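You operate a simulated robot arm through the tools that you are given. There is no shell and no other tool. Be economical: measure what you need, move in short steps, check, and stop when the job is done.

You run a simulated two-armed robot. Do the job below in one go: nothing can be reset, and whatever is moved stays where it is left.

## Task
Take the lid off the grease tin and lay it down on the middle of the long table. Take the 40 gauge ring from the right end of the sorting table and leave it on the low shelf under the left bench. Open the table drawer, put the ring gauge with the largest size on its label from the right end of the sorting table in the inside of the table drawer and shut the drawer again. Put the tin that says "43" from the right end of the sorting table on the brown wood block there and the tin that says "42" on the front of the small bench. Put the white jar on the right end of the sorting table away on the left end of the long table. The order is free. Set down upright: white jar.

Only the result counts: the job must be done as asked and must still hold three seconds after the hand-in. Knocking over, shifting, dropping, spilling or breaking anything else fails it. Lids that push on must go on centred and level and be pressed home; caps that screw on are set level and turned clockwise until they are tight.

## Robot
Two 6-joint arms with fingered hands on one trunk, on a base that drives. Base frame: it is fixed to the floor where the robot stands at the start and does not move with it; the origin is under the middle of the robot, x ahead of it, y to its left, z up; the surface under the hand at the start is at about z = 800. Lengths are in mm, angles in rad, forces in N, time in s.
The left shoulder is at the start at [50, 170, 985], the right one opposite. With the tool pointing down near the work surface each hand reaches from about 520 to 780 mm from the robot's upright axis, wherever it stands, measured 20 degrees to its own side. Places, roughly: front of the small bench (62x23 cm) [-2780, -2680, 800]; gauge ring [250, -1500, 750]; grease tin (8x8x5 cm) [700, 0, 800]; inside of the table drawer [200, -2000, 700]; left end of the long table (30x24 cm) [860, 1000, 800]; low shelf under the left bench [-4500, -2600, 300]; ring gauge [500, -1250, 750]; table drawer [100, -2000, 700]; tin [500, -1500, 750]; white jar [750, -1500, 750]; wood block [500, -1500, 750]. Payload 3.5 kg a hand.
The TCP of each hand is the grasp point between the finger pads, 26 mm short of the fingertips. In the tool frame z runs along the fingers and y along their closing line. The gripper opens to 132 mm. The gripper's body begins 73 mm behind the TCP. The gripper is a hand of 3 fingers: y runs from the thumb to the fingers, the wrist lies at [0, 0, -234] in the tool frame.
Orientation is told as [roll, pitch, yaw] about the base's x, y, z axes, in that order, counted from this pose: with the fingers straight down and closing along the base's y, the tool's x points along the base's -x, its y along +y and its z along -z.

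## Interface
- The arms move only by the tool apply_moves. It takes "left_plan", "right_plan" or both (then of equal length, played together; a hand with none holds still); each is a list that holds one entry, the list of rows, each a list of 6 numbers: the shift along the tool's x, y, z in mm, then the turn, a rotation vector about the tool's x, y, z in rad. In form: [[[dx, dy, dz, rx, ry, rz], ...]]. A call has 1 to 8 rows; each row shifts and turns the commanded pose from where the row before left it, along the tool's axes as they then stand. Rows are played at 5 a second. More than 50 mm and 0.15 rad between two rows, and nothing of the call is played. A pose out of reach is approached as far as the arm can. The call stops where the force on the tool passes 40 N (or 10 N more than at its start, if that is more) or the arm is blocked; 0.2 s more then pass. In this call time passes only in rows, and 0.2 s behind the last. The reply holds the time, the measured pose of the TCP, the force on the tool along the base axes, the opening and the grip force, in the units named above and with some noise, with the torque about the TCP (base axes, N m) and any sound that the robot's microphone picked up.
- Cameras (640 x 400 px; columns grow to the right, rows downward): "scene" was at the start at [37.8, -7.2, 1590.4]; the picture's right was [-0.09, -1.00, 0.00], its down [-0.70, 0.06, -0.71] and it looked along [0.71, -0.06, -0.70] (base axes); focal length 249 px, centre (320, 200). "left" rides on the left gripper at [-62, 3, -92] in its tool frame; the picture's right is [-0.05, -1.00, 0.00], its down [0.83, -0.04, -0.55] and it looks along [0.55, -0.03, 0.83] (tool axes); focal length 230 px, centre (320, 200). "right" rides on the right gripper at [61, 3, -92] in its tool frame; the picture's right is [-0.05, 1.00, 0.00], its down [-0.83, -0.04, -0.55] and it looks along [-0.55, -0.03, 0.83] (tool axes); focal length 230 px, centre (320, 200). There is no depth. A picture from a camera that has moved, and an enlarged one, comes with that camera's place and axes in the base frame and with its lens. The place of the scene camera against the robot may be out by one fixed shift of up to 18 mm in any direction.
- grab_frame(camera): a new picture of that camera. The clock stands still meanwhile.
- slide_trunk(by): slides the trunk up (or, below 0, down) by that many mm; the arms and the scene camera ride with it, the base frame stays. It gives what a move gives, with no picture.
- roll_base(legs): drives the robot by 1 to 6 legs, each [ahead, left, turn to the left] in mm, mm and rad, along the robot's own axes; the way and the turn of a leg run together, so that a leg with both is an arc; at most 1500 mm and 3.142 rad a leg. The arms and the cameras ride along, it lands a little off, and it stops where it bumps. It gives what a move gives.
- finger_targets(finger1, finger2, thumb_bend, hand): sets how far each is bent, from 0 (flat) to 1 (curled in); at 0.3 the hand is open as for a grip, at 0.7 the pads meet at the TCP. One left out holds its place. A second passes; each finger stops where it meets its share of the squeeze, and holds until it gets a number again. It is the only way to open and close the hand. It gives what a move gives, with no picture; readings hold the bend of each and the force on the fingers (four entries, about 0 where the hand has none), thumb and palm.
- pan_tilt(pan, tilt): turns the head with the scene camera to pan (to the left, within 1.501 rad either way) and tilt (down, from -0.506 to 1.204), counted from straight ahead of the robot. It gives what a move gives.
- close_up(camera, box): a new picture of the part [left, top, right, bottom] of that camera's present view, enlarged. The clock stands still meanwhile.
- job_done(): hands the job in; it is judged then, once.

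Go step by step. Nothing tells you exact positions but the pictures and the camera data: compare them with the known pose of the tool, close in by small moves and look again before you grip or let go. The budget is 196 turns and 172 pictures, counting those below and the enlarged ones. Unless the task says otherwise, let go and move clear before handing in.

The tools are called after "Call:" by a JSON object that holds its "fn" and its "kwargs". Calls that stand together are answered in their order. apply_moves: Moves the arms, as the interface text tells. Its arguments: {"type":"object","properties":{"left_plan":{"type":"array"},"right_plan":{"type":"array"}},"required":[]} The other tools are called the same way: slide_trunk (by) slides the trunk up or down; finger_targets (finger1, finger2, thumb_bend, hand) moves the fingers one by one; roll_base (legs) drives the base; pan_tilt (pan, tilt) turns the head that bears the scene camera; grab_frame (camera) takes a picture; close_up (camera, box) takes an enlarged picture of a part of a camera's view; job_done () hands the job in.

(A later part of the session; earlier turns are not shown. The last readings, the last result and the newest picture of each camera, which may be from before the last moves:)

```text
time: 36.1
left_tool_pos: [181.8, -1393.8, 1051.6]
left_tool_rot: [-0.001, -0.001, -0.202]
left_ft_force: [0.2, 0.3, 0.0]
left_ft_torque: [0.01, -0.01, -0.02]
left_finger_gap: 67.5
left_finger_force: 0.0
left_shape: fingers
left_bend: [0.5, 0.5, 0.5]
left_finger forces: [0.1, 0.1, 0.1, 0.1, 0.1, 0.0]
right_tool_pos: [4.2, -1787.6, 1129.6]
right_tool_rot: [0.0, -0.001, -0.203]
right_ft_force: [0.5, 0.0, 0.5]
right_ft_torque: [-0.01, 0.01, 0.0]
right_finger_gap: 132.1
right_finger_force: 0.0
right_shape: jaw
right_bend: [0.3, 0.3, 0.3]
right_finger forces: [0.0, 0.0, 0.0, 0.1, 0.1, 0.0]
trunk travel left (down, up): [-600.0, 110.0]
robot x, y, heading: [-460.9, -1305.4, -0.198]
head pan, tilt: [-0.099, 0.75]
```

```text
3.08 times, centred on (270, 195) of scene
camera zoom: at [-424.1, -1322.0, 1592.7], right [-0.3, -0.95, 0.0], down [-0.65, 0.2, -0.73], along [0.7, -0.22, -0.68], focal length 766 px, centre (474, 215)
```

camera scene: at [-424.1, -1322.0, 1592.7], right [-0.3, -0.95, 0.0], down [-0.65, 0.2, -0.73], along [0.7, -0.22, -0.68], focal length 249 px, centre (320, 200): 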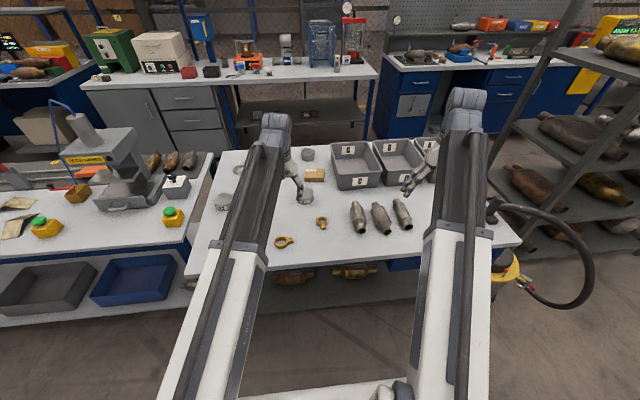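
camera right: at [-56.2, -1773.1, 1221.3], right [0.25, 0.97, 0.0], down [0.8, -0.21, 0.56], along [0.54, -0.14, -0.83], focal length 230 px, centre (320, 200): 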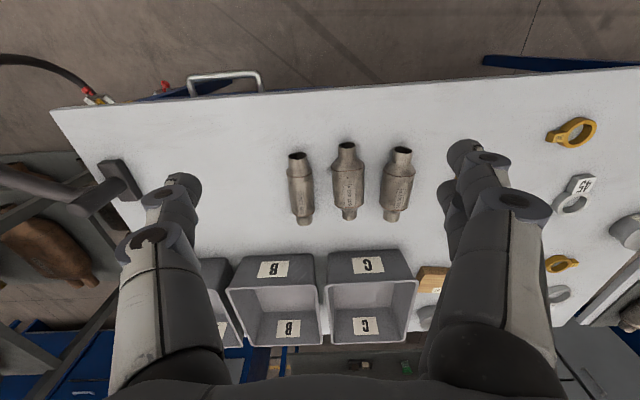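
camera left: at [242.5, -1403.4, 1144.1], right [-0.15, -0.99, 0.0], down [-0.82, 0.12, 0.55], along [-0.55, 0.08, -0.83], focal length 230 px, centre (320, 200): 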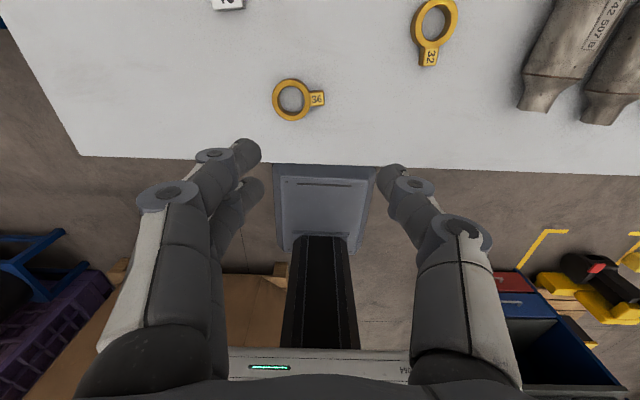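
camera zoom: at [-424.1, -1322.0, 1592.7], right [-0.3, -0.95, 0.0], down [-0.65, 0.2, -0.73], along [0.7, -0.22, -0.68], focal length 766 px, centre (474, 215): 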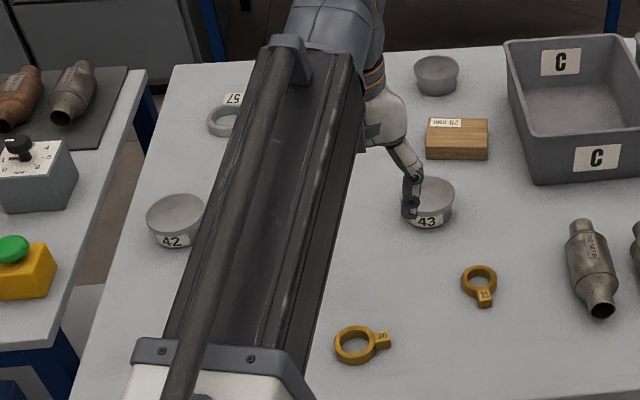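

The near tin is 42 and the middle one is 43. The far grey ring reads 57, against 45 on the other grey ring, and the far orange ring is probably 40. I'll turn side-on with the table on my left and come in closer, so that the left arm can reach deep.

Call:
{"fn": "roll_base", "kwargs": {"legs": [[0, 0, -1.56], [100, 0, 0], [0, 230, 0]]}}

Call:
{"fn": "pan_tilt", "kwargs": {"pan": 1.4, "tilt": 0.9}}

Call:
{"fn": "grab_frame", "kwargs": {"camera": "scene"}}

```text
time: 42.3
left_tool_pos: [-303.7, -2083.0, 1051.2]
left_tool_rot: [0.001, -0.002, -1.718]
left_ft_force: [-0.2, -0.1, 1.0]
left_ft_torque: [-0.02, 0.01, 0.04]
left_finger_gap: 67.5
left_finger_force: 0.1
left_shape: fingers
left_bend: [0.5, 0.5, 0.5]
left_finger forces: [0.0, 0.0, 0.0, 0.0, 0.1, 0.0]
right_tool_pos: [-705.3, -1926.7, 1129.7]
right_tool_rot: [0.0, -0.002, -1.721]
right_ft_force: [-0.6, -0.7, -0.3]
right_ft_torque: [0.02, -0.04, 0.02]
right_finger_gap: 131.9
right_finger_force: 0.1
right_shape: jaw
right_bend: [0.3, 0.3, 0.3]
right_finger forces: [0.0, 0.0, 0.1, 0.1, 0.0, 0.0]
trunk travel left (down, up): [-600.0, 110.0]
robot x, y, heading: [-249.8, -1437.6, -1.723]
head pan, tilt: [-0.099, 0.75]
```

```text
time: 43.9
left_tool_pos: [-305.2, -2081.1, 1051.2]
left_tool_rot: [0.0, -0.001, -1.721]
left_ft_force: [0.0, 0.0, 0.7]
left_ft_torque: [0.01, 0.0, -0.01]
left_finger_gap: 67.5
left_finger_force: 0.2
left_shape: fingers
left_bend: [0.5, 0.5, 0.5]
left_finger forces: [0.1, 0.0, 0.1, 0.1, 0.1, 0.1]
right_tool_pos: [-706.6, -1925.6, 1129.2]
right_tool_rot: [0.0, -0.001, -1.72]
right_ft_force: [-0.5, -0.1, 0.4]
right_ft_torque: [-0.03, -0.02, 0.01]
right_finger_gap: 132.0
right_finger_force: 0.0
right_shape: jaw
right_bend: [0.3, 0.3, 0.3]
right_finger forces: [0.0, 0.0, 0.1, 0.1, 0.0, 0.0]
trunk travel left (down, up): [-600.0, 110.0]
robot x, y, heading: [-250.2, -1437.3, -1.724]
head pan, tilt: [1.4, 0.901]
```

```text
140 pictures are left
camera scene: at [-176.5, -1422.0, 1580.8], right [-0.32, -0.95, 0.0], down [-0.74, 0.25, -0.62], along [0.59, -0.2, -0.78], focal length 249 px, centre (320, 200)
```

scene: 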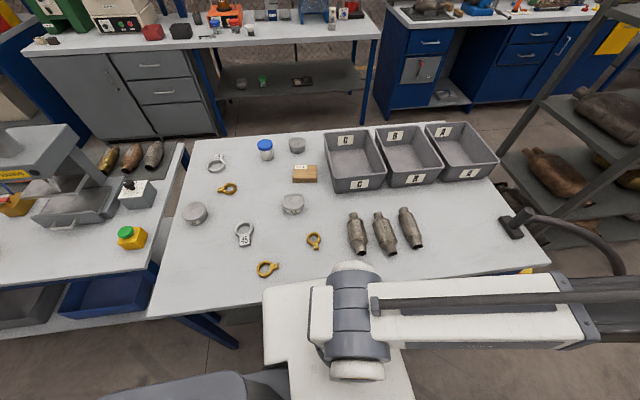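

From here the tins, block, jar and rings are all visible. I'll swing the left arm round over the table.

Call:
{"fn": "apply_moves", "kwargs": {"left_plan": [[[-10, 47, 0, 0, 0, -0.08], [-10, 47, 0, 0, 0, -0.08], [-10, 47, 0, 0, 0, -0.08], [-10, 47, 0, 0, 0, -0.08], [-10, 47, 0, 0, 0, -0.08], [-10, 47, 0, 0, 0, -0.08], [-10, 47, 0, 0, 0, -0.08], [-10, 47, 0, 0, 0, -0.08]]]}}

Call:
{"fn": "apply_moves", "kwargs": {"left_plan": [[[-10, 47, 0, 0, 0, -0.08], [-10, 47, 0, 0, 0, -0.08], [-10, 47, 0, 0, 0, -0.08], [-10, 47, 0, 0, 0, -0.08], [-10, 47, 0, 0, 0, -0.08], [-10, 47, 0, 0, 0, -0.08], [-10, 47, 0, 0, 0, -0.08], [-10, 47, 0, 0, 0, -0.08]]]}}

Call:
{"fn": "grab_frame", "kwargs": {"camera": "scene"}}

```text
time: 45.7
left_tool_pos: [74.6, -2114.6, 1052.2]
left_tool_rot: [-0.001, -0.002, -1.081]
left_ft_force: [0.4, 0.2, -1.1]
left_ft_torque: [-0.02, 0.02, -0.01]
left_finger_gap: 67.3
left_finger_force: 0.1
left_shape: fingers
left_bend: [0.5, 0.5, 0.5]
left_finger forces: [0.0, 0.0, 0.0, 0.1, 0.0, 0.1]
right_tool_pos: [-707.4, -1926.1, 1130.2]
right_tool_rot: [0.0, -0.001, -1.721]
right_ft_force: [0.1, 0.3, 0.5]
right_ft_torque: [-0.02, -0.02, 0.03]
right_finger_gap: 132.1
right_finger_force: 0.1
right_shape: jaw
right_bend: [0.3, 0.3, 0.3]
right_finger forces: [0.0, 0.1, 0.0, 0.0, 0.0, 0.0]
trunk travel left (down, up): [-600.0, 110.0]
robot x, y, heading: [-249.7, -1436.9, -1.719]
head pan, tilt: [1.4, 0.901]
```

```text
time: 47.5
left_tool_pos: [391.3, -1915.3, 1053.9]
left_tool_rot: [-0.001, -0.001, -0.44]
left_ft_force: [0.0, 0.9, 0.2]
left_ft_torque: [0.03, 0.0, 0.05]
left_finger_gap: 67.3
left_finger_force: 0.1
left_shape: fingers
left_bend: [0.5, 0.5, 0.5]
left_finger forces: [0.0, 0.0, 0.0, 0.0, 0.0, 0.1]
right_tool_pos: [-707.0, -1926.0, 1130.0]
right_tool_rot: [0.0, -0.001, -1.721]
right_ft_force: [0.4, -0.6, 0.3]
right_ft_torque: [-0.01, -0.04, -0.03]
right_finger_gap: 131.9
right_finger_force: 0.1
right_shape: jaw
right_bend: [0.3, 0.3, 0.3]
right_finger forces: [0.0, 0.0, 0.1, 0.0, 0.0, 0.0]
trunk travel left (down, up): [-600.0, 110.0]
robot x, y, heading: [-249.0, -1436.2, -1.727]
head pan, tilt: [1.4, 0.901]
```

```text
139 pictures are left
camera scene: at [-176.2, -1421.7, 1580.8], right [-0.32, -0.95, 0.0], down [-0.74, 0.25, -0.62], along [0.59, -0.2, -0.78], focal length 249 px, centre (320, 200)
```

scene: 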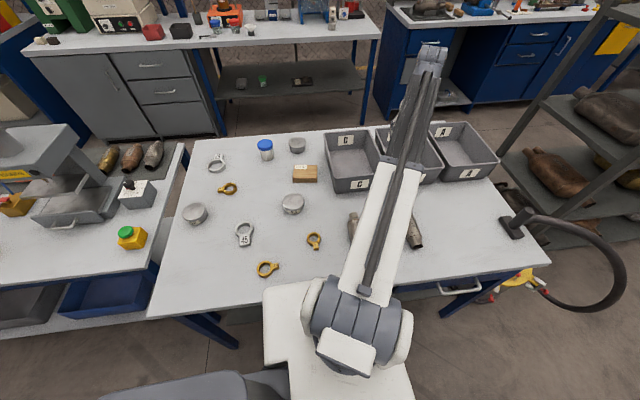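

The arm is over the table and clear of the bins. I'll continue round to the 43 tin and shift the base a little closer.

Call:
{"fn": "apply_moves", "kwargs": {"left_plan": [[[9, 48, 0, 0, 0, -0.03], [9, 48, 0, 0, 0, -0.03], [9, 48, 0, 0, 0, -0.03], [9, 48, 0, 0, 0, -0.03], [9, 48, 0, 0, 0, -0.03], [9, 48, 0, 0, 0, -0.03], [9, 48, 0, 0, 0, -0.03], [9, 48, 0, 0, 0, -0.03]]]}}

Call:
{"fn": "roll_base", "kwargs": {"legs": [[0, 45, 0]]}}

Call:
{"fn": "grab_frame", "kwargs": {"camera": "left"}}

Call:
{"fn": "grab_frame", "kwargs": {"camera": "scene"}}

```text
time: 49.3
left_tool_pos: [451.0, -1526.6, 1052.2]
left_tool_rot: [-0.003, 0.0, -0.202]
left_ft_force: [-0.2, 0.6, -0.7]
left_ft_torque: [0.02, 0.0, 0.0]
left_finger_gap: 67.1
left_finger_force: 0.1
left_shape: fingers
left_bend: [0.5, 0.5, 0.5]
left_finger forces: [0.0, 0.0, 0.0, 0.0, 0.0, 0.0]
right_tool_pos: [-708.1, -1926.0, 1130.5]
right_tool_rot: [-0.002, -0.002, -1.721]
right_ft_force: [-0.2, 0.0, 0.6]
right_ft_torque: [-0.01, -0.01, 0.01]
right_finger_gap: 131.8
right_finger_force: 0.0
right_shape: jaw
right_bend: [0.3, 0.3, 0.3]
right_finger forces: [0.1, 0.0, 0.0, 0.0, 0.0, 0.0]
trunk travel left (down, up): [-600.0, 110.0]
robot x, y, heading: [-251.6, -1438.2, -1.722]
head pan, tilt: [1.4, 0.901]
```

```text
time: 50.2
left_tool_pos: [495.1, -1532.8, 1051.8]
left_tool_rot: [-0.003, 0.0, -0.2]
left_ft_force: [0.8, 0.0, 0.7]
left_ft_torque: [0.0, -0.01, -0.01]
left_finger_gap: 67.7
left_finger_force: 0.0
left_shape: fingers
left_bend: [0.5, 0.5, 0.5]
left_finger forces: [0.1, 0.1, 0.0, 0.0, 0.0, 0.0]
right_tool_pos: [-661.6, -1932.7, 1129.1]
right_tool_rot: [-0.001, -0.002, -1.72]
right_ft_force: [0.6, 0.5, 0.2]
right_ft_torque: [0.03, 0.01, 0.0]
right_finger_gap: 132.1
right_finger_force: 0.1
right_shape: jaw
right_bend: [0.3, 0.3, 0.3]
right_finger forces: [0.0, 0.1, 0.0, 0.0, 0.0, 0.0]
trunk travel left (down, up): [-600.0, 110.0]
robot x, y, heading: [-202.8, -1446.4, -1.717]
head pan, tilt: [1.4, 0.901]
```

```text
138 pictures are left
camera left: at [556.5, -1541.5, 1144.2], right [-0.15, -0.99, 0.0], down [-0.82, 0.12, 0.56], along [-0.55, 0.08, -0.83], focal length 230 px, centre (320, 200)
```

left: 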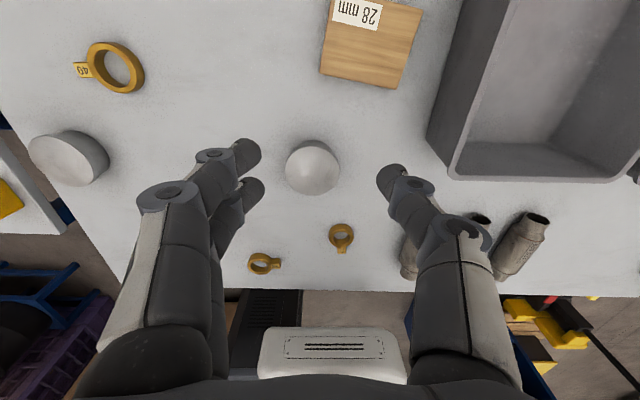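

```text
137 pictures are left
camera scene: at [-130.6, -1428.7, 1580.7], right [-0.32, -0.95, 0.0], down [-0.74, 0.25, -0.62], along [0.59, -0.2, -0.78], focal length 249 px, centre (320, 200)
```

scene: 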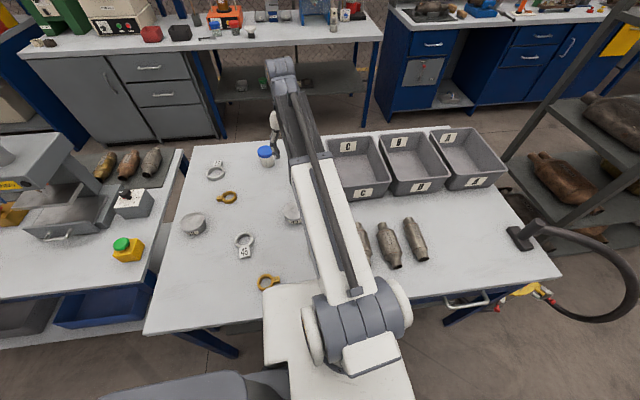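

The far orange ring reads 40. The hand camera puts the 43 tin at about [388, -1505], so I'll open the hand and move over it.

Call:
{"fn": "finger_targets", "kwargs": {"hand": "left", "finger1": 0.3, "finger2": 0.3, "thumb_bend": 0.3}}

Call:
{"fn": "apply_moves", "kwargs": {"left_plan": [[[27.6, 1.5, 38, 0, 0, 0], [27.6, 1.5, 38, 0, 0, 0], [27.6, 1.5, 38, 0, 0, 0], [27.6, 1.5, 38, 0, 0, 0]]]}}

Call:
{"fn": "grab_frame", "kwargs": {"camera": "left"}}

```text
time: 51.2
left_tool_pos: [494.9, -1533.2, 1052.4]
left_tool_rot: [-0.002, -0.001, -0.2]
left_ft_force: [0.0, 0.5, -0.2]
left_ft_torque: [0.03, -0.05, 0.04]
left_finger_gap: 133.8
left_finger_force: 0.0
left_shape: fingers
left_bend: [0.3, 0.3, 0.3]
left_finger forces: [0.0, 0.0, 0.0, 0.1, 0.1, 0.0]
right_tool_pos: [-662.7, -1932.5, 1128.9]
right_tool_rot: [0.001, -0.003, -1.72]
right_ft_force: [0.3, 0.7, -1.4]
right_ft_torque: [-0.01, -0.02, 0.01]
right_finger_gap: 131.6
right_finger_force: 0.0
right_shape: jaw
right_bend: [0.3, 0.3, 0.3]
right_finger forces: [0.0, 0.0, 0.0, 0.0, 0.0, 0.0]
trunk travel left (down, up): [-600.0, 110.0]
robot x, y, heading: [-203.7, -1443.1, -1.719]
head pan, tilt: [1.4, 0.901]
```

```text
time: 52.2
left_tool_pos: [384.7, -1505.1, 898.8]
left_tool_rot: [-0.003, 0.001, -0.201]
left_ft_force: [-0.1, -0.3, -0.5]
left_ft_torque: [-0.02, 0.0, 0.0]
left_finger_gap: 134.5
left_finger_force: 0.1
left_shape: fingers
left_bend: [0.3, 0.3, 0.3]
left_finger forces: [0.0, 0.0, 0.1, 0.1, 0.0, 0.0]
right_tool_pos: [-662.2, -1933.2, 1129.1]
right_tool_rot: [-0.001, -0.004, -1.721]
right_ft_force: [-0.2, -0.4, 0.3]
right_ft_torque: [0.02, 0.0, -0.01]
right_finger_gap: 132.0
right_finger_force: 0.1
right_shape: jaw
right_bend: [0.3, 0.3, 0.3]
right_finger forces: [0.1, 0.0, 0.0, 0.0, 0.1, 0.0]
trunk travel left (down, up): [-600.0, 110.0]
robot x, y, heading: [-206.0, -1444.7, -1.72]
head pan, tilt: [1.4, 0.901]
```

```text
136 pictures are left
camera left: at [446.4, -1513.7, 990.6], right [-0.15, -0.99, 0.0], down [-0.82, 0.12, 0.55], along [-0.55, 0.08, -0.83], focal length 230 px, centre (320, 200)
```

left: 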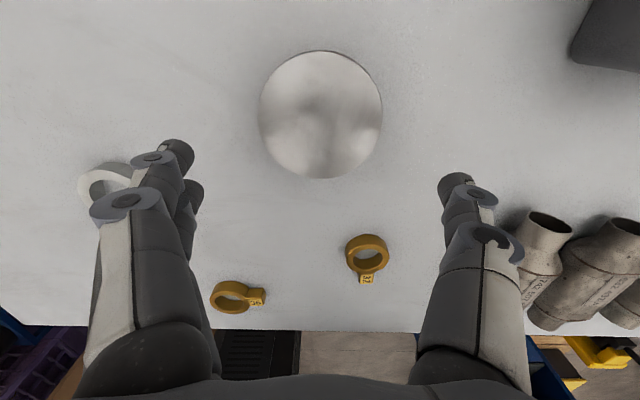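

Two views put the tin's top at z of about 825 and its centre near [405, -1509]. I'll shift and descend partway.

Call:
{"fn": "apply_moves", "kwargs": {"left_plan": [[[-20.4, 0, 29, 0, 0, 0]]]}}

Call:
{"fn": "grab_frame", "kwargs": {"camera": "left"}}

Call:
{"fn": "grab_frame", "kwargs": {"camera": "scene"}}

```text
time: 52.6
left_tool_pos: [406.5, -1507.6, 868.9]
left_tool_rot: [-0.002, 0.001, -0.2]
left_ft_force: [-0.6, 0.0, -0.5]
left_ft_torque: [0.0, -0.05, -0.02]
left_finger_gap: 134.2
left_finger_force: 0.1
left_shape: fingers
left_bend: [0.3, 0.3, 0.3]
left_finger forces: [0.0, 0.1, 0.0, 0.0, 0.0, 0.0]
right_tool_pos: [-662.8, -1934.2, 1129.1]
right_tool_rot: [0.0, -0.001, -1.719]
right_ft_force: [1.3, 0.2, -0.4]
right_ft_torque: [-0.03, 0.03, -0.03]
right_finger_gap: 131.8
right_finger_force: 0.0
right_shape: jaw
right_bend: [0.3, 0.3, 0.3]
right_finger forces: [0.0, 0.0, 0.1, 0.1, 0.0, 0.0]
trunk travel left (down, up): [-600.0, 110.0]
robot x, y, heading: [-206.6, -1447.4, -1.725]
head pan, tilt: [1.4, 0.901]
```

```text
135 pictures are left
camera left: at [468.5, -1517.4, 962.0], right [-0.15, -0.99, 0.0], down [-0.82, 0.12, 0.55], along [-0.55, 0.08, -0.83], focal length 230 px, centre (320, 200)
```

left: 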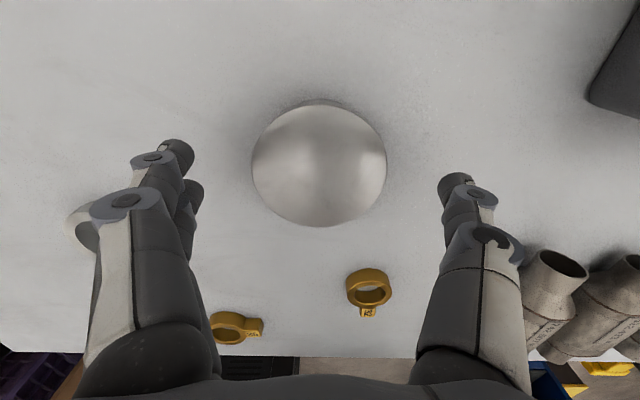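

```text
134 pictures are left
camera scene: at [-131.6, -1428.6, 1580.8], right [-0.32, -0.95, 0.0], down [-0.74, 0.25, -0.62], along [0.59, -0.2, -0.78], focal length 249 px, centre (320, 200)
```

scene: 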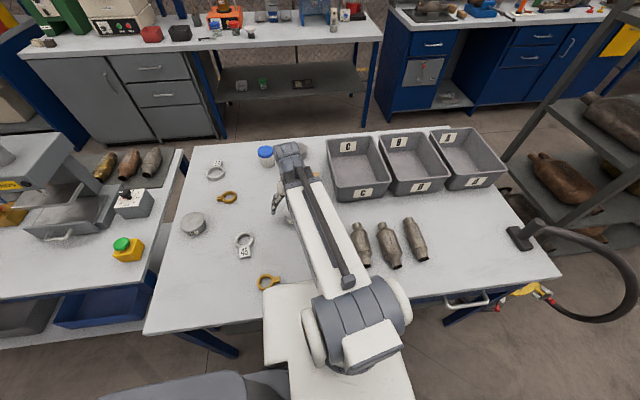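

I'm roughly centred. I'll descend around the tin, checking the force on the way.

Call:
{"fn": "apply_moves", "kwargs": {"left_plan": [[[0, 0, 20, 0, 0, 0], [0, 0, 20, 0, 0, 0], [0, 0, 15, 0, 0, 0], [0, 0, 15, 0, 0, 0]]]}}

Call:
{"fn": "grab_frame", "kwargs": {"camera": "left"}}

```text
time: 53.4
left_tool_pos: [406.7, -1509.9, 823.9]
left_tool_rot: [0.002, -0.007, -0.202]
left_ft_force: [-6.4, -1.4, 22.6]
left_ft_torque: [0.4, 0.11, 0.11]
left_finger_gap: 136.3
left_finger_force: 11.2
left_shape: fingers
left_bend: [0.3, 0.3, 0.3]
left_finger forces: [5.8, 8.0, 0.1, 0.1, 8.8, 0.1]
right_tool_pos: [-663.3, -1934.3, 1129.8]
right_tool_rot: [0.003, -0.001, -1.721]
right_ft_force: [0.8, -0.4, 0.0]
right_ft_torque: [0.0, 0.04, 0.01]
right_finger_gap: 131.8
right_finger_force: 0.1
right_shape: jaw
right_bend: [0.3, 0.3, 0.3]
right_finger forces: [0.0, 0.1, 0.1, 0.0, 0.0, 0.0]
trunk travel left (down, up): [-600.0, 110.0]
robot x, y, heading: [-202.6, -1442.1, -1.723]
head pan, tilt: [1.4, 0.901]
stopped in row 4 (left hand): the force on the tool passed its limit at 54 N (the readings are from after the stop); the commanded pose is now the measured one
```

```text
133 pictures are left
camera left: at [468.1, -1518.7, 916.1], right [-0.15, -0.99, 0.0], down [-0.83, 0.12, 0.55], along [-0.54, 0.08, -0.84], focal length 230 px, centre (320, 200)
```

left: 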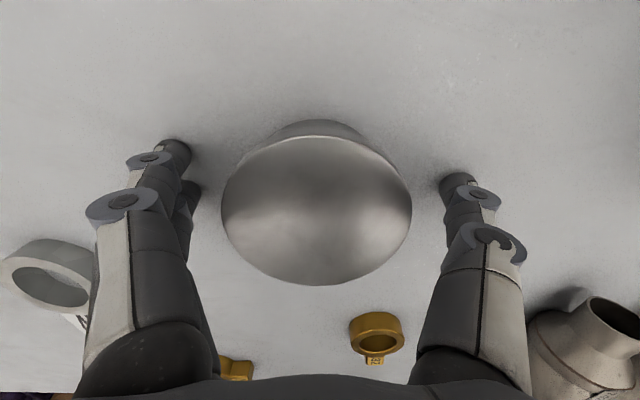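

The fingers touched the table: its surface is at z of about 795 and the tin spans 795–840. I'll lift a few mm, centre on the tin and close.

Call:
{"fn": "apply_moves", "kwargs": {"left_plan": [[[-7, 0, -8, 0, 0, 0]]]}}

Call:
{"fn": "finger_targets", "kwargs": {"hand": "left", "finger1": 0.7, "finger2": 0.7, "thumb_bend": 0.7}}

Call:
{"fn": "grab_frame", "kwargs": {"camera": "left"}}

```text
time: 53.8
left_tool_pos: [415.5, -1511.8, 829.9]
left_tool_rot: [0.001, -0.007, -0.2]
left_ft_force: [0.4, 0.4, 0.3]
left_ft_torque: [0.0, -0.01, -0.03]
left_finger_gap: 135.1
left_finger_force: 0.1
left_shape: fingers
left_bend: [0.3, 0.3, 0.3]
left_finger forces: [0.1, 0.0, 0.0, 0.0, 0.0, 0.1]
right_tool_pos: [-662.8, -1933.8, 1128.1]
right_tool_rot: [0.001, -0.001, -1.719]
right_ft_force: [-0.6, 0.3, 0.1]
right_ft_torque: [-0.04, 0.0, -0.02]
right_finger_gap: 132.0
right_finger_force: 0.1
right_shape: jaw
right_bend: [0.3, 0.3, 0.3]
right_finger forces: [0.1, 0.0, 0.1, 0.1, 0.0, 0.0]
trunk travel left (down, up): [-600.0, 110.0]
robot x, y, heading: [-208.6, -1447.0, -1.723]
head pan, tilt: [1.4, 0.901]
```

```text
time: 54.8
left_tool_pos: [414.6, -1511.5, 831.2]
left_tool_rot: [0.0, -0.011, -0.2]
left_ft_force: [5.4, -3.6, 29.5]
left_ft_torque: [-0.15, -0.11, 0.01]
left_finger_gap: 60.0
left_finger_force: 35.8
left_shape: fingers
left_bend: [0.59, 0.56, 0.61]
left_finger forces: [16.5, 18.2, 0.1, 0.1, 37.4, 0.1]
right_tool_pos: [-663.5, -1933.3, 1129.3]
right_tool_rot: [0.004, -0.002, -1.72]
right_ft_force: [0.3, -0.4, -1.2]
right_ft_torque: [-0.02, 0.02, 0.0]
right_finger_gap: 132.0
right_finger_force: 0.1
right_shape: jaw
right_bend: [0.3, 0.3, 0.3]
right_finger forces: [0.0, 0.0, 0.1, 0.1, 0.0, 0.0]
trunk travel left (down, up): [-600.0, 110.0]
robot x, y, heading: [-204.2, -1446.1, -1.719]
head pan, tilt: [1.4, 0.901]
heard: snap
```

```text
132 pictures are left
camera left: at [475.1, -1520.1, 924.2], right [-0.15, -0.99, 0.0], down [-0.83, 0.12, 0.55], along [-0.54, 0.08, -0.84], focal length 230 px, centre (320, 200)
```

left: 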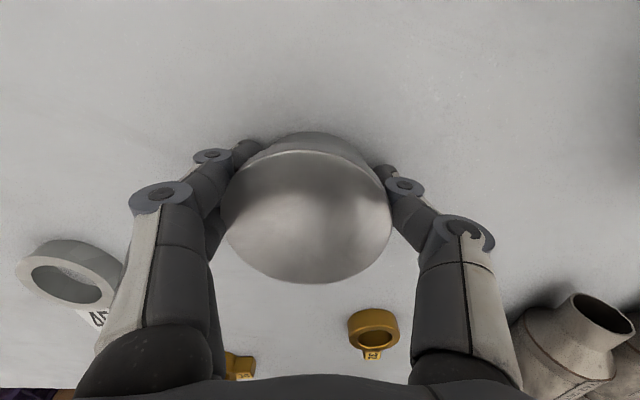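

The tin is gripped below its widest part and the tips press on the table. I'll lift and check that the tin comes up whole.

Call:
{"fn": "apply_moves", "kwargs": {"left_plan": [[[0, 0, -10, 0, 0, 0], [0, 0, -20, 0, 0, 0], [0, 0, -30, 0, 0, 0]]]}}

Call:
{"fn": "grab_frame", "kwargs": {"camera": "left"}}

Call:
{"fn": "close_up", "kwargs": {"camera": "scene", "box": [200, 140, 360, 240]}}

```text
time: 55.6
left_tool_pos: [415.8, -1509.5, 891.3]
left_tool_rot: [-0.001, -0.008, -0.201]
left_ft_force: [-0.7, 0.6, 0.5]
left_ft_torque: [-0.04, -0.02, -0.02]
left_finger_gap: 59.6
left_finger_force: 22.9
left_shape: fingers
left_bend: [0.59, 0.56, 0.61]
left_finger forces: [9.9, 13.1, 0.1, 0.1, 22.8, 0.1]
right_tool_pos: [-662.8, -1932.9, 1129.5]
right_tool_rot: [0.001, -0.002, -1.719]
right_ft_force: [-0.1, -0.3, 0.2]
right_ft_torque: [0.02, 0.01, 0.01]
right_finger_gap: 132.2
right_finger_force: 0.0
right_shape: jaw
right_bend: [0.3, 0.3, 0.3]
right_finger forces: [0.0, 0.0, 0.1, 0.0, 0.0, 0.0]
trunk travel left (down, up): [-600.0, 110.0]
robot x, y, heading: [-204.9, -1443.8, -1.723]
head pan, tilt: [1.4, 0.901]
```

```text
131 pictures are left
camera left: at [475.2, -1519.1, 983.6], right [-0.15, -0.99, 0.0], down [-0.83, 0.12, 0.55], along [-0.54, 0.08, -0.84], focal length 230 px, centre (320, 200)
```

left: 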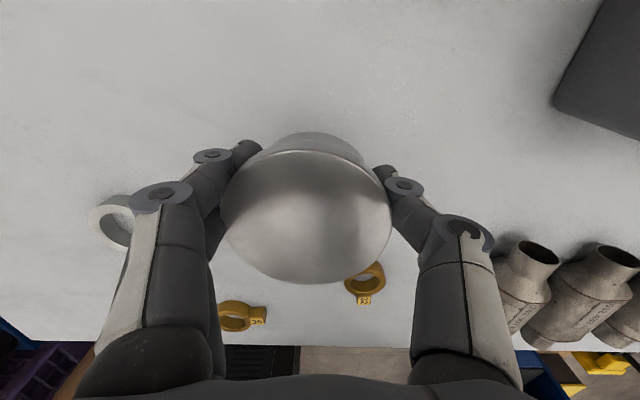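

```text
4.00 times, centred on (280, 190) of scene
camera zoom: at [-132.0, -1428.5, 1580.7], right [-0.32, -0.95, 0.0], down [-0.74, 0.25, -0.62], along [0.59, -0.2, -0.78], focal length 995 px, centre (480, 240)
```

zoom: 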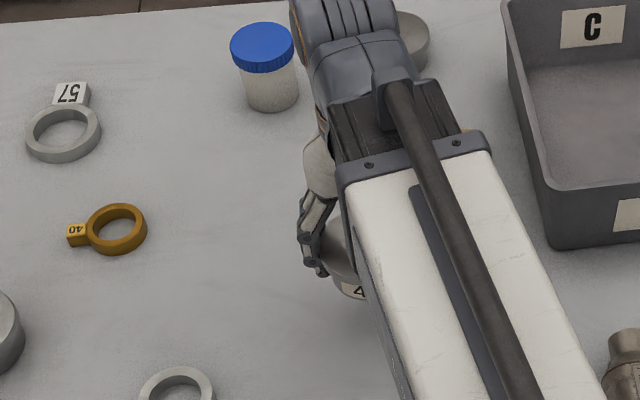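

Tin 43 is held. I'll carry it over the wood block near [554, -1600].

Call:
{"fn": "apply_moves", "kwargs": {"left_plan": [[[0, 0, -15, 0, 0, 0], [-38, -15, 0, 0, 0, 0], [-38, -15, 0, 0, 0, 0], [-38, -15, 0, 0, 0, 0], [-39, -15.7, 0, 0, 0, 0]]]}}

Call:
{"fn": "grab_frame", "kwargs": {"camera": "left"}}

Call:
{"fn": "close_up", "kwargs": {"camera": "scene", "box": [220, 100, 420, 225]}}

```text
time: 56.8
left_tool_pos: [553.1, -1601.2, 904.7]
left_tool_rot: [0.0, -0.007, -0.2]
left_ft_force: [0.7, -0.2, -0.3]
left_ft_torque: [-0.01, 0.01, -0.02]
left_finger_gap: 59.8
left_finger_force: 22.1
left_shape: fingers
left_bend: [0.59, 0.56, 0.61]
left_finger forces: [9.8, 12.9, 0.1, 0.0, 22.4, 0.0]
right_tool_pos: [-662.5, -1933.6, 1129.3]
right_tool_rot: [-0.001, -0.003, -1.719]
right_ft_force: [0.2, -0.6, -0.2]
right_ft_torque: [-0.01, 0.0, 0.02]
right_finger_gap: 132.1
right_finger_force: 0.0
right_shape: jaw
right_bend: [0.3, 0.3, 0.3]
right_finger forces: [0.0, 0.0, 0.0, 0.0, 0.1, 0.0]
trunk travel left (down, up): [-600.0, 110.0]
robot x, y, heading: [-204.3, -1440.1, -1.721]
head pan, tilt: [1.4, 0.901]
```

```text
129 pictures are left
camera left: at [614.8, -1610.1, 998.0], right [-0.15, -0.99, 0.0], down [-0.83, 0.12, 0.55], along [-0.54, 0.08, -0.84], focal length 230 px, centre (320, 200)
```

left: 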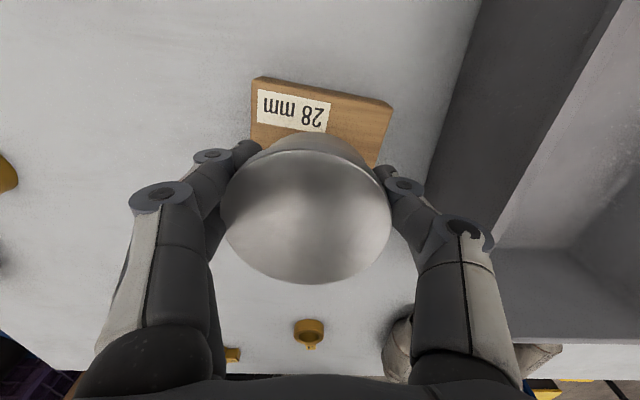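

```text
3.20 times, centred on (320, 162) of scene
camera zoom: at [-131.4, -1428.7, 1580.8], right [-0.32, -0.95, 0.0], down [-0.74, 0.25, -0.62], along [0.59, -0.2, -0.78], focal length 796 px, centre (320, 320)
```

zoom: 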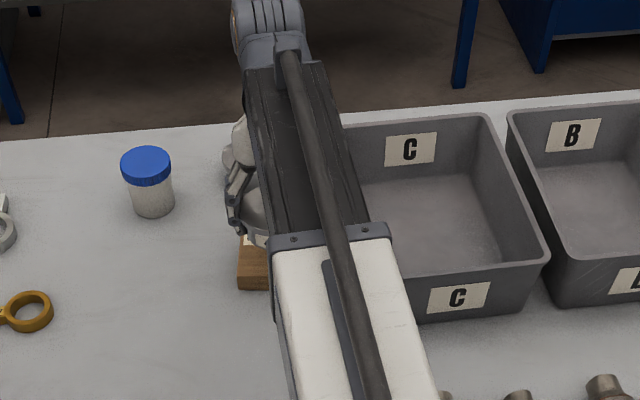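

The tin is centred over the 28 mm block, whose centre is at about [551, -1596]. I'll lower it.

Call:
{"fn": "apply_moves", "kwargs": {"left_plan": [[[2, 1, 25, 0, 0, 0], [0, 0, 10, 0, 0, 0], [0, 0, 5, 0, 0, 0], [0, 0, 4, 0, 0, 0]]]}}

Call:
{"fn": "grab_frame", "kwargs": {"camera": "left"}}

```text
time: 57.8
left_tool_pos: [551.6, -1600.3, 861.1]
left_tool_rot: [0.0, -0.007, -0.201]
left_ft_force: [-0.8, 0.7, -0.8]
left_ft_torque: [0.02, -0.01, 0.0]
left_finger_gap: 59.7
left_finger_force: 22.9
left_shape: fingers
left_bend: [0.59, 0.56, 0.61]
left_finger forces: [9.8, 12.9, 0.1, 0.1, 22.3, 0.0]
right_tool_pos: [-661.6, -1934.3, 1130.1]
right_tool_rot: [0.001, -0.002, -1.72]
right_ft_force: [0.4, -0.7, 0.2]
right_ft_torque: [-0.01, -0.04, -0.01]
right_finger_gap: 131.9
right_finger_force: 0.0
right_shape: jaw
right_bend: [0.3, 0.3, 0.3]
right_finger forces: [0.0, 0.1, 0.0, 0.1, 0.0, 0.0]
trunk travel left (down, up): [-600.0, 110.0]
robot x, y, heading: [-208.9, -1443.4, -1.718]
head pan, tilt: [1.4, 0.901]
```

```text
127 pictures are left
camera left: at [612.3, -1609.0, 953.6], right [-0.15, -0.99, 0.0], down [-0.83, 0.12, 0.55], along [-0.54, 0.08, -0.84], focal length 230 px, centre (320, 200)
```

left: 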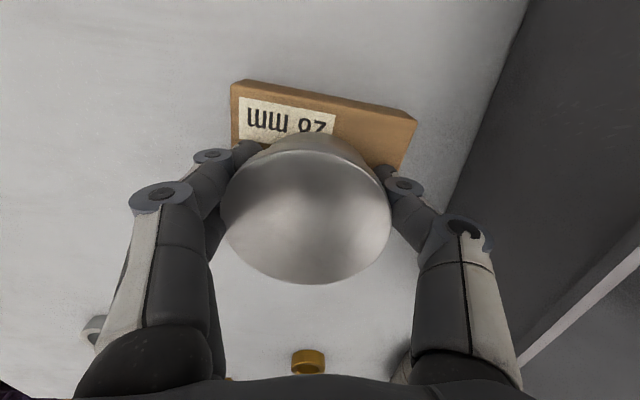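

No contact yet. I'll keep lowering in small steps.

Call:
{"fn": "apply_moves", "kwargs": {"left_plan": [[[0, 0, 3, 0, 0, 0], [0, 0, 2, 0, 0, 0]]]}}

```text
time: 58.4
left_tool_pos: [550.6, -1600.3, 859.7]
left_tool_rot: [0.0, -0.012, -0.201]
left_ft_force: [3.7, -1.4, 23.7]
left_ft_torque: [-0.06, -0.07, 0.0]
left_finger_gap: 59.9
left_finger_force: 34.1
left_shape: fingers
left_bend: [0.59, 0.56, 0.62]
left_finger forces: [16.8, 16.8, 0.0, 0.0, 34.7, 0.1]
right_tool_pos: [-665.4, -1933.1, 1129.9]
right_tool_rot: [0.002, -0.002, -1.719]
right_ft_force: [-0.2, 0.5, -0.8]
right_ft_torque: [0.0, -0.03, -0.01]
right_finger_gap: 131.8
right_finger_force: 0.0
right_shape: jaw
right_bend: [0.3, 0.3, 0.3]
right_finger forces: [0.1, 0.1, 0.1, 0.0, 0.0, 0.1]
trunk travel left (down, up): [-600.0, 110.0]
robot x, y, heading: [-208.4, -1447.3, -1.718]
head pan, tilt: [1.4, 0.901]
```

There's contact. I'll ease off 2 mm, open, then rise and check.

Call:
{"fn": "apply_moves", "kwargs": {"left_plan": [[[0, 0, -2, 0, 0, 0]]]}}

Call:
{"fn": "finger_targets", "kwargs": {"hand": "left", "finger1": 0.3, "finger2": 0.3, "thumb_bend": 0.3}}

Call:
{"fn": "apply_moves", "kwargs": {"left_plan": [[[0, 0, -30, 0, 0, 0], [0, 0, -40, 0, 0, 0], [0, 0, -40, 0, 0, 0]]]}}

Call:
{"fn": "grab_frame", "kwargs": {"camera": "left"}}

```text
time: 58.8
left_tool_pos: [549.5, -1601.5, 858.7]
left_tool_rot: [0.0, -0.009, -0.203]
left_ft_force: [4.8, -1.0, 18.3]
left_ft_torque: [-0.08, -0.19, -0.03]
left_finger_gap: 59.6
left_finger_force: 31.6
left_shape: fingers
left_bend: [0.59, 0.56, 0.62]
left_finger forces: [17.1, 14.4, 0.0, 0.1, 31.5, 0.1]
right_tool_pos: [-664.2, -1932.9, 1128.8]
right_tool_rot: [0.003, -0.003, -1.719]
right_ft_force: [0.2, -0.2, 0.1]
right_ft_torque: [-0.03, 0.01, -0.05]
right_finger_gap: 131.8
right_finger_force: 0.0
right_shape: jaw
right_bend: [0.3, 0.3, 0.3]
right_finger forces: [0.0, 0.1, 0.0, 0.0, 0.1, 0.0]
trunk travel left (down, up): [-600.0, 110.0]
robot x, y, heading: [-206.7, -1444.8, -1.718]
head pan, tilt: [1.4, 0.901]
```

```text
time: 59.8
left_tool_pos: [551.8, -1599.9, 857.2]
left_tool_rot: [0.0, -0.007, -0.201]
left_ft_force: [-0.3, 1.2, -0.3]
left_ft_torque: [0.0, 0.0, -0.02]
left_finger_gap: 134.0
left_finger_force: 0.2
left_shape: fingers
left_bend: [0.3, 0.3, 0.3]
left_finger forces: [0.0, 0.0, 0.0, 0.0, 0.0, 0.1]
right_tool_pos: [-662.5, -1933.7, 1129.6]
right_tool_rot: [0.0, -0.001, -1.72]
right_ft_force: [0.1, 0.4, -0.6]
right_ft_torque: [0.01, 0.0, -0.02]
right_finger_gap: 131.9
right_finger_force: 0.0
right_shape: jaw
right_bend: [0.3, 0.3, 0.3]
right_finger forces: [0.0, 0.0, 0.0, 0.0, 0.1, 0.1]
trunk travel left (down, up): [-600.0, 110.0]
robot x, y, heading: [-207.5, -1446.1, -1.724]
head pan, tilt: [1.4, 0.901]
heard: snap
```

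```text
time: 60.6
left_tool_pos: [550.9, -1600.5, 970.4]
left_tool_rot: [0.001, -0.006, -0.2]
left_ft_force: [0.3, -0.3, 0.4]
left_ft_torque: [0.01, 0.03, -0.04]
left_finger_gap: 133.9
left_finger_force: 0.1
left_shape: fingers
left_bend: [0.3, 0.3, 0.3]
left_finger forces: [0.0, 0.0, 0.0, 0.0, 0.1, 0.0]
right_tool_pos: [-663.6, -1933.9, 1130.3]
right_tool_rot: [0.001, -0.002, -1.718]
right_ft_force: [-1.1, 0.2, 1.5]
right_ft_torque: [0.0, -0.02, 0.0]
right_finger_gap: 132.0
right_finger_force: 0.0
right_shape: jaw
right_bend: [0.3, 0.3, 0.3]
right_finger forces: [0.0, 0.1, 0.0, 0.0, 0.1, 0.0]
trunk travel left (down, up): [-600.0, 110.0]
robot x, y, heading: [-204.5, -1442.8, -1.719]
head pan, tilt: [1.4, 0.901]
```

```text
126 pictures are left
camera left: at [611.9, -1608.8, 1062.5], right [-0.15, -0.99, 0.0], down [-0.83, 0.12, 0.55], along [-0.54, 0.08, -0.84], focal length 230 px, centre (320, 200)
```

left: 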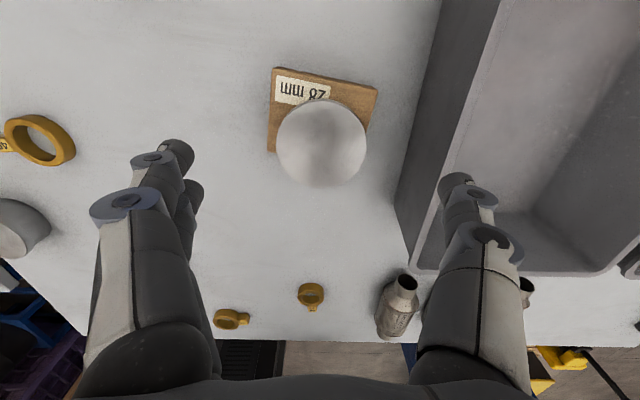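

Tin 43 sits squarely on the block. Next is the 57 ring at the back: I'll drive back along the table and a touch closer so the left arm can reach it nearly straight down.

Call:
{"fn": "roll_base", "kwargs": {"legs": [[0, 0, -0.045], [-400, 0, 0], [0, 25, 0]]}}

Call:
{"fn": "grab_frame", "kwargs": {"camera": "left"}}

Call:
{"fn": "grab_frame", "kwargs": {"camera": "scene"}}

```text
time: 63.9
left_tool_pos: [646.5, -1246.2, 968.7]
left_tool_rot: [0.0, -0.005, -0.247]
left_ft_force: [0.3, -0.5, -0.2]
left_ft_torque: [-0.01, 0.02, 0.0]
left_finger_gap: 134.3
left_finger_force: 0.2
left_shape: fingers
left_bend: [0.3, 0.3, 0.3]
left_finger forces: [0.0, 0.0, 0.0, 0.0, 0.0, 0.0]
right_tool_pos: [-581.2, -1523.4, 1129.7]
right_tool_rot: [0.001, 0.0, -1.767]
right_ft_force: [0.4, 0.1, -0.7]
right_ft_torque: [0.02, 0.03, -0.02]
right_finger_gap: 131.6
right_finger_force: 0.1
right_shape: jaw
right_bend: [0.3, 0.3, 0.3]
right_finger forces: [0.0, 0.0, 0.0, 0.1, 0.1, 0.1]
trunk travel left (down, up): [-600.0, 110.0]
robot x, y, heading: [-103.4, -1054.7, -1.764]
head pan, tilt: [1.4, 0.901]
```

```text
125 pictures are left
camera left: at [706.4, -1257.2, 1061.4], right [-0.19, -0.98, 0.0], down [-0.82, 0.16, 0.55], along [-0.54, 0.11, -0.83], focal length 230 px, centre (320, 200)
```

left: 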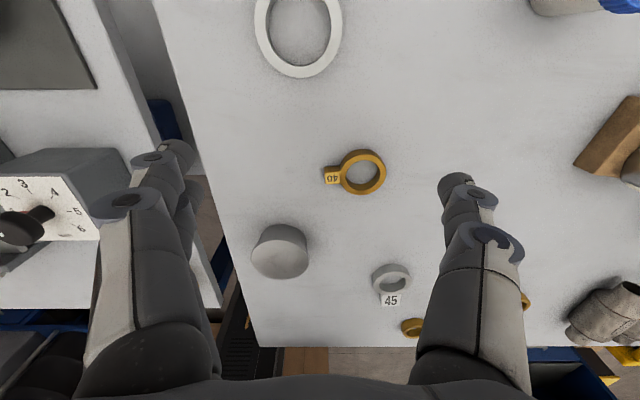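

```text
124 pictures are left
camera scene: at [-27.9, -1043.4, 1580.7], right [-0.36, -0.93, 0.0], down [-0.73, 0.28, -0.62], along [0.58, -0.22, -0.78], focal length 249 px, centre (320, 200)
```

scene: 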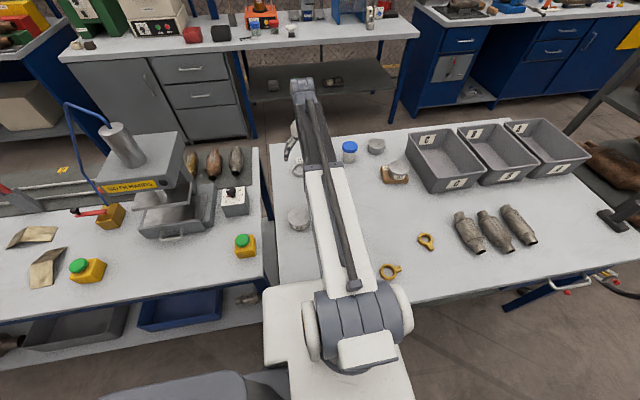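

I can now locate the 57 ring at about [725, -1240], with its tab pointing away. I'll preshape the fingers and move above it.

Call:
{"fn": "apply_moves", "kwargs": {"left_plan": [[[-25, 8.3, 20, 0, 0, 0], [-25, 8.3, 30, 0, 0, 0], [-25, 8.3, 35, 0, 0, 0]]]}}

Call:
{"fn": "finger_targets", "kwargs": {"hand": "left", "finger1": 0.4, "finger2": 0.4, "thumb_bend": 0.4}}

Call:
{"fn": "grab_frame", "kwargs": {"camera": "left"}}

```text
time: 64.7
left_tool_pos: [727.2, -1241.1, 883.4]
left_tool_rot: [-0.001, -0.008, -0.245]
left_ft_force: [-0.7, 0.0, 0.6]
left_ft_torque: [0.0, 0.01, 0.0]
left_finger_gap: 134.2
left_finger_force: 0.0
left_shape: fingers
left_bend: [0.3, 0.3, 0.3]
left_finger forces: [0.0, 0.0, 0.1, 0.1, 0.0, 0.0]
right_tool_pos: [-582.0, -1521.7, 1129.3]
right_tool_rot: [-0.002, 0.0, -1.768]
right_ft_force: [0.3, -0.5, -0.3]
right_ft_torque: [-0.01, 0.03, 0.01]
right_finger_gap: 131.8
right_finger_force: 0.1
right_shape: jaw
right_bend: [0.3, 0.3, 0.3]
right_finger forces: [0.0, 0.1, 0.1, 0.1, 0.0, 0.1]
trunk travel left (down, up): [-600.0, 110.0]
robot x, y, heading: [-106.9, -1054.9, -1.767]
head pan, tilt: [1.4, 0.901]
```

```text
time: 65.7
left_tool_pos: [725.4, -1241.3, 883.5]
left_tool_rot: [0.001, -0.007, -0.247]
left_ft_force: [-0.4, -0.1, 0.3]
left_ft_torque: [0.01, -0.02, 0.02]
left_finger_gap: 102.3
left_finger_force: 0.2
left_shape: fingers
left_bend: [0.4, 0.4, 0.4]
left_finger forces: [0.0, 0.1, 0.0, 0.0, 0.1, 0.0]
right_tool_pos: [-582.6, -1523.3, 1130.1]
right_tool_rot: [0.001, -0.002, -1.767]
right_ft_force: [0.0, 0.3, 0.4]
right_ft_torque: [-0.01, 0.0, 0.01]
right_finger_gap: 131.9
right_finger_force: 0.0
right_shape: jaw
right_bend: [0.3, 0.3, 0.3]
right_finger forces: [0.1, 0.0, 0.0, 0.0, 0.1, 0.0]
trunk travel left (down, up): [-600.0, 110.0]
robot x, y, heading: [-107.0, -1055.5, -1.767]
head pan, tilt: [1.4, 0.901]
```

```text
123 pictures are left
camera left: at [786.4, -1252.2, 976.5], right [-0.19, -0.98, 0.0], down [-0.82, 0.16, 0.55], along [-0.54, 0.11, -0.84], focal length 230 px, centre (320, 200)
```

left: 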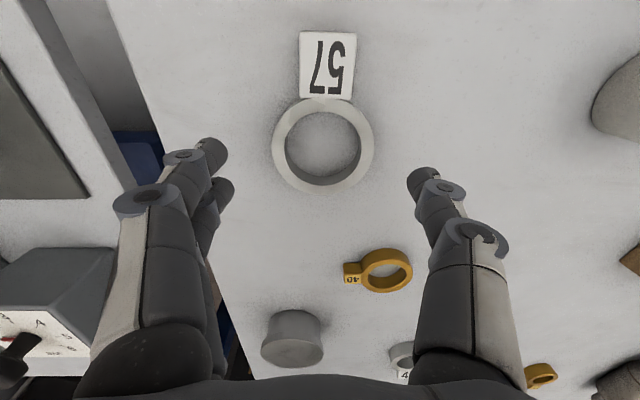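

The label is indeed 57 and the ring is centred under the hand. I'll descend to the table.

Call:
{"fn": "apply_moves", "kwargs": {"left_plan": [[[-3, 0, 25, 0, 0, 0], [0, 0, 18, 0, 0, 0], [0, 0, 8, 0, 0, 0]]]}}

Call:
{"fn": "grab_frame", "kwargs": {"camera": "left"}}

```text
time: 66.5
left_tool_pos: [729.3, -1241.7, 834.1]
left_tool_rot: [-0.001, -0.007, -0.245]
left_ft_force: [0.2, -0.7, 0.7]
left_ft_torque: [0.03, -0.02, 0.0]
left_finger_gap: 102.1
left_finger_force: 0.1
left_shape: fingers
left_bend: [0.4, 0.4, 0.4]
left_finger forces: [0.0, 0.0, 0.0, 0.0, 0.0, 0.0]
right_tool_pos: [-581.9, -1524.0, 1130.0]
right_tool_rot: [0.0, -0.001, -1.767]
right_ft_force: [0.3, -0.3, 0.6]
right_ft_torque: [0.0, 0.0, 0.03]
right_finger_gap: 132.1
right_finger_force: 0.1
right_shape: jaw
right_bend: [0.3, 0.3, 0.3]
right_finger forces: [0.0, 0.1, 0.0, 0.0, 0.0, 0.0]
trunk travel left (down, up): [-600.0, 110.0]
robot x, y, heading: [-103.8, -1054.0, -1.766]
head pan, tilt: [1.4, 0.901]
```

```text
122 pictures are left
camera left: at [789.8, -1252.2, 926.8], right [-0.19, -0.98, 0.0], down [-0.82, 0.16, 0.55], along [-0.54, 0.11, -0.84], focal length 230 px, centre (320, 200)
```

left: 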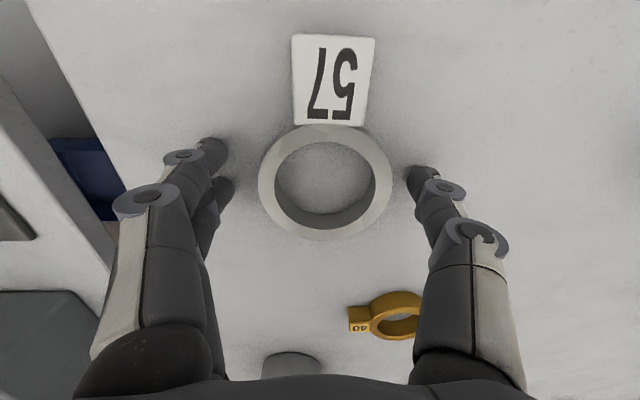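

I'll lower the last few mm and close on the ring.

Call:
{"fn": "apply_moves", "kwargs": {"left_plan": [[[0, 0, 4, 0, 0, 0]]]}}

Call:
{"fn": "finger_targets", "kwargs": {"hand": "left", "finger1": 0.6, "finger2": 0.6, "thumb_bend": 0.6}}

Call:
{"fn": "grab_frame", "kwargs": {"camera": "left"}}

```text
time: 66.9
left_tool_pos: [729.6, -1240.8, 829.6]
left_tool_rot: [0.001, -0.007, -0.246]
left_ft_force: [1.1, 0.5, 2.0]
left_ft_torque: [0.03, -0.01, -0.01]
left_finger_gap: 102.1
left_finger_force: 0.7
left_shape: fingers
left_bend: [0.4, 0.4, 0.4]
left_finger forces: [0.2, 0.6, 0.1, 0.0, 0.7, 0.1]
right_tool_pos: [-583.6, -1522.0, 1129.9]
right_tool_rot: [0.002, -0.002, -1.766]
right_ft_force: [0.5, -0.6, 0.0]
right_ft_torque: [0.01, -0.02, -0.01]
right_finger_gap: 131.9
right_finger_force: 0.1
right_shape: jaw
right_bend: [0.3, 0.3, 0.3]
right_finger forces: [0.1, 0.1, 0.0, 0.0, 0.0, 0.0]
trunk travel left (down, up): [-600.0, 110.0]
robot x, y, heading: [-104.9, -1053.4, -1.765]
head pan, tilt: [1.4, 0.901]
```

```text
time: 67.9
left_tool_pos: [729.3, -1239.6, 832.8]
left_tool_rot: [0.002, -0.01, -0.247]
left_ft_force: [6.3, 3.2, 21.5]
left_ft_torque: [1.05, -0.36, -0.23]
left_finger_gap: 66.8
left_finger_force: 21.8
left_shape: fingers
left_bend: [0.52, 0.5, 0.55]
left_finger forces: [14.2, 18.9, 0.0, 0.1, 10.9, 0.0]
right_tool_pos: [-583.9, -1521.9, 1128.8]
right_tool_rot: [0.002, -0.003, -1.765]
right_ft_force: [0.1, -0.5, -0.4]
right_ft_torque: [0.0, 0.0, 0.0]
right_finger_gap: 132.0
right_finger_force: 0.1
right_shape: jaw
right_bend: [0.3, 0.3, 0.3]
right_finger forces: [0.1, 0.0, 0.0, 0.0, 0.1, 0.0]
trunk travel left (down, up): [-600.0, 110.0]
robot x, y, heading: [-103.6, -1053.4, -1.768]
head pan, tilt: [1.4, 0.901]
```

```text
121 pictures are left
camera left: at [789.0, -1251.7, 925.4], right [-0.19, -0.98, 0.0], down [-0.82, 0.16, 0.55], along [-0.54, 0.11, -0.84], focal length 230 px, centre (320, 200)
```

left: 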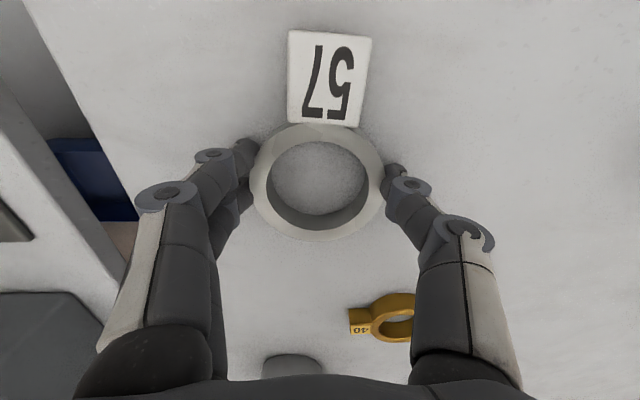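

Both sides are in contact. I'll squeeze harder, lift, and check.

Call:
{"fn": "finger_targets", "kwargs": {"hand": "left", "finger1": 0.7, "finger2": 0.7, "thumb_bend": 0.7}}

Call:
{"fn": "apply_moves", "kwargs": {"left_plan": [[[0, 0, -10, 0, 0, 0], [0, 0, -20, 0, 0, 0], [0, 0, -30, 0, 0, 0], [0, 0, -30, 0, 0, 0]]]}}

Call:
{"fn": "grab_frame", "kwargs": {"camera": "left"}}

```text
time: 68.9
left_tool_pos: [727.9, -1241.4, 832.5]
left_tool_rot: [0.0, -0.008, -0.246]
left_ft_force: [4.1, -6.3, 23.9]
left_ft_torque: [0.93, -0.41, -0.26]
left_finger_gap: 65.5
left_finger_force: 36.5
left_shape: fingers
left_bend: [0.53, 0.51, 0.59]
left_finger forces: [24.4, 24.6, 0.0, 0.0, 23.2, 0.0]
right_tool_pos: [-584.4, -1521.6, 1129.0]
right_tool_rot: [0.001, -0.002, -1.765]
right_ft_force: [0.6, -0.6, -0.2]
right_ft_torque: [-0.03, -0.01, 0.02]
right_finger_gap: 131.8
right_finger_force: 0.1
right_shape: jaw
right_bend: [0.3, 0.3, 0.3]
right_finger forces: [0.0, 0.0, 0.0, 0.0, 0.1, 0.0]
trunk travel left (down, up): [-600.0, 110.0]
robot x, y, heading: [-102.2, -1054.1, -1.765]
head pan, tilt: [1.4, 0.901]
```

```text
time: 69.9
left_tool_pos: [727.2, -1241.0, 920.2]
left_tool_rot: [-0.001, -0.007, -0.247]
left_ft_force: [-0.2, 0.1, -2.0]
left_ft_torque: [0.01, 0.02, -0.01]
left_finger_gap: 65.8
left_finger_force: 21.3
left_shape: fingers
left_bend: [0.52, 0.5, 0.59]
left_finger forces: [10.6, 11.2, 0.1, 0.0, 20.9, 0.1]
right_tool_pos: [-582.1, -1522.3, 1129.9]
right_tool_rot: [-0.001, -0.002, -1.766]
right_ft_force: [0.6, 0.0, 0.7]
right_ft_torque: [0.01, 0.0, 0.01]
right_finger_gap: 131.5
right_finger_force: 0.1
right_shape: jaw
right_bend: [0.3, 0.3, 0.3]
right_finger forces: [0.0, 0.0, 0.1, 0.0, 0.1, 0.0]
trunk travel left (down, up): [-600.0, 110.0]
robot x, y, heading: [-106.1, -1055.8, -1.764]
head pan, tilt: [1.4, 0.901]
```

```text
120 pictures are left
camera left: at [787.8, -1253.9, 1013.6], right [-0.19, -0.98, 0.0], down [-0.82, 0.16, 0.55], along [-0.54, 0.11, -0.84], focal length 230 px, centre (320, 200)
```

left: 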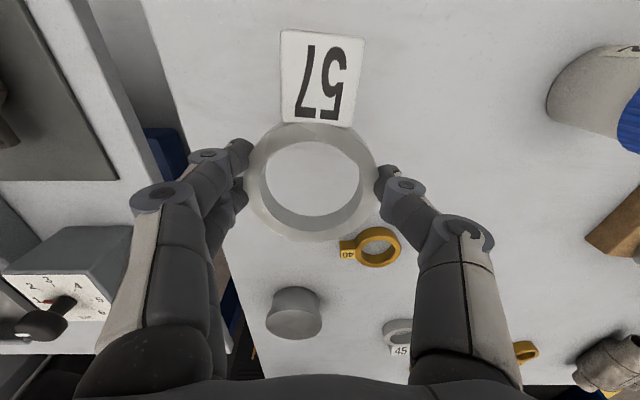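

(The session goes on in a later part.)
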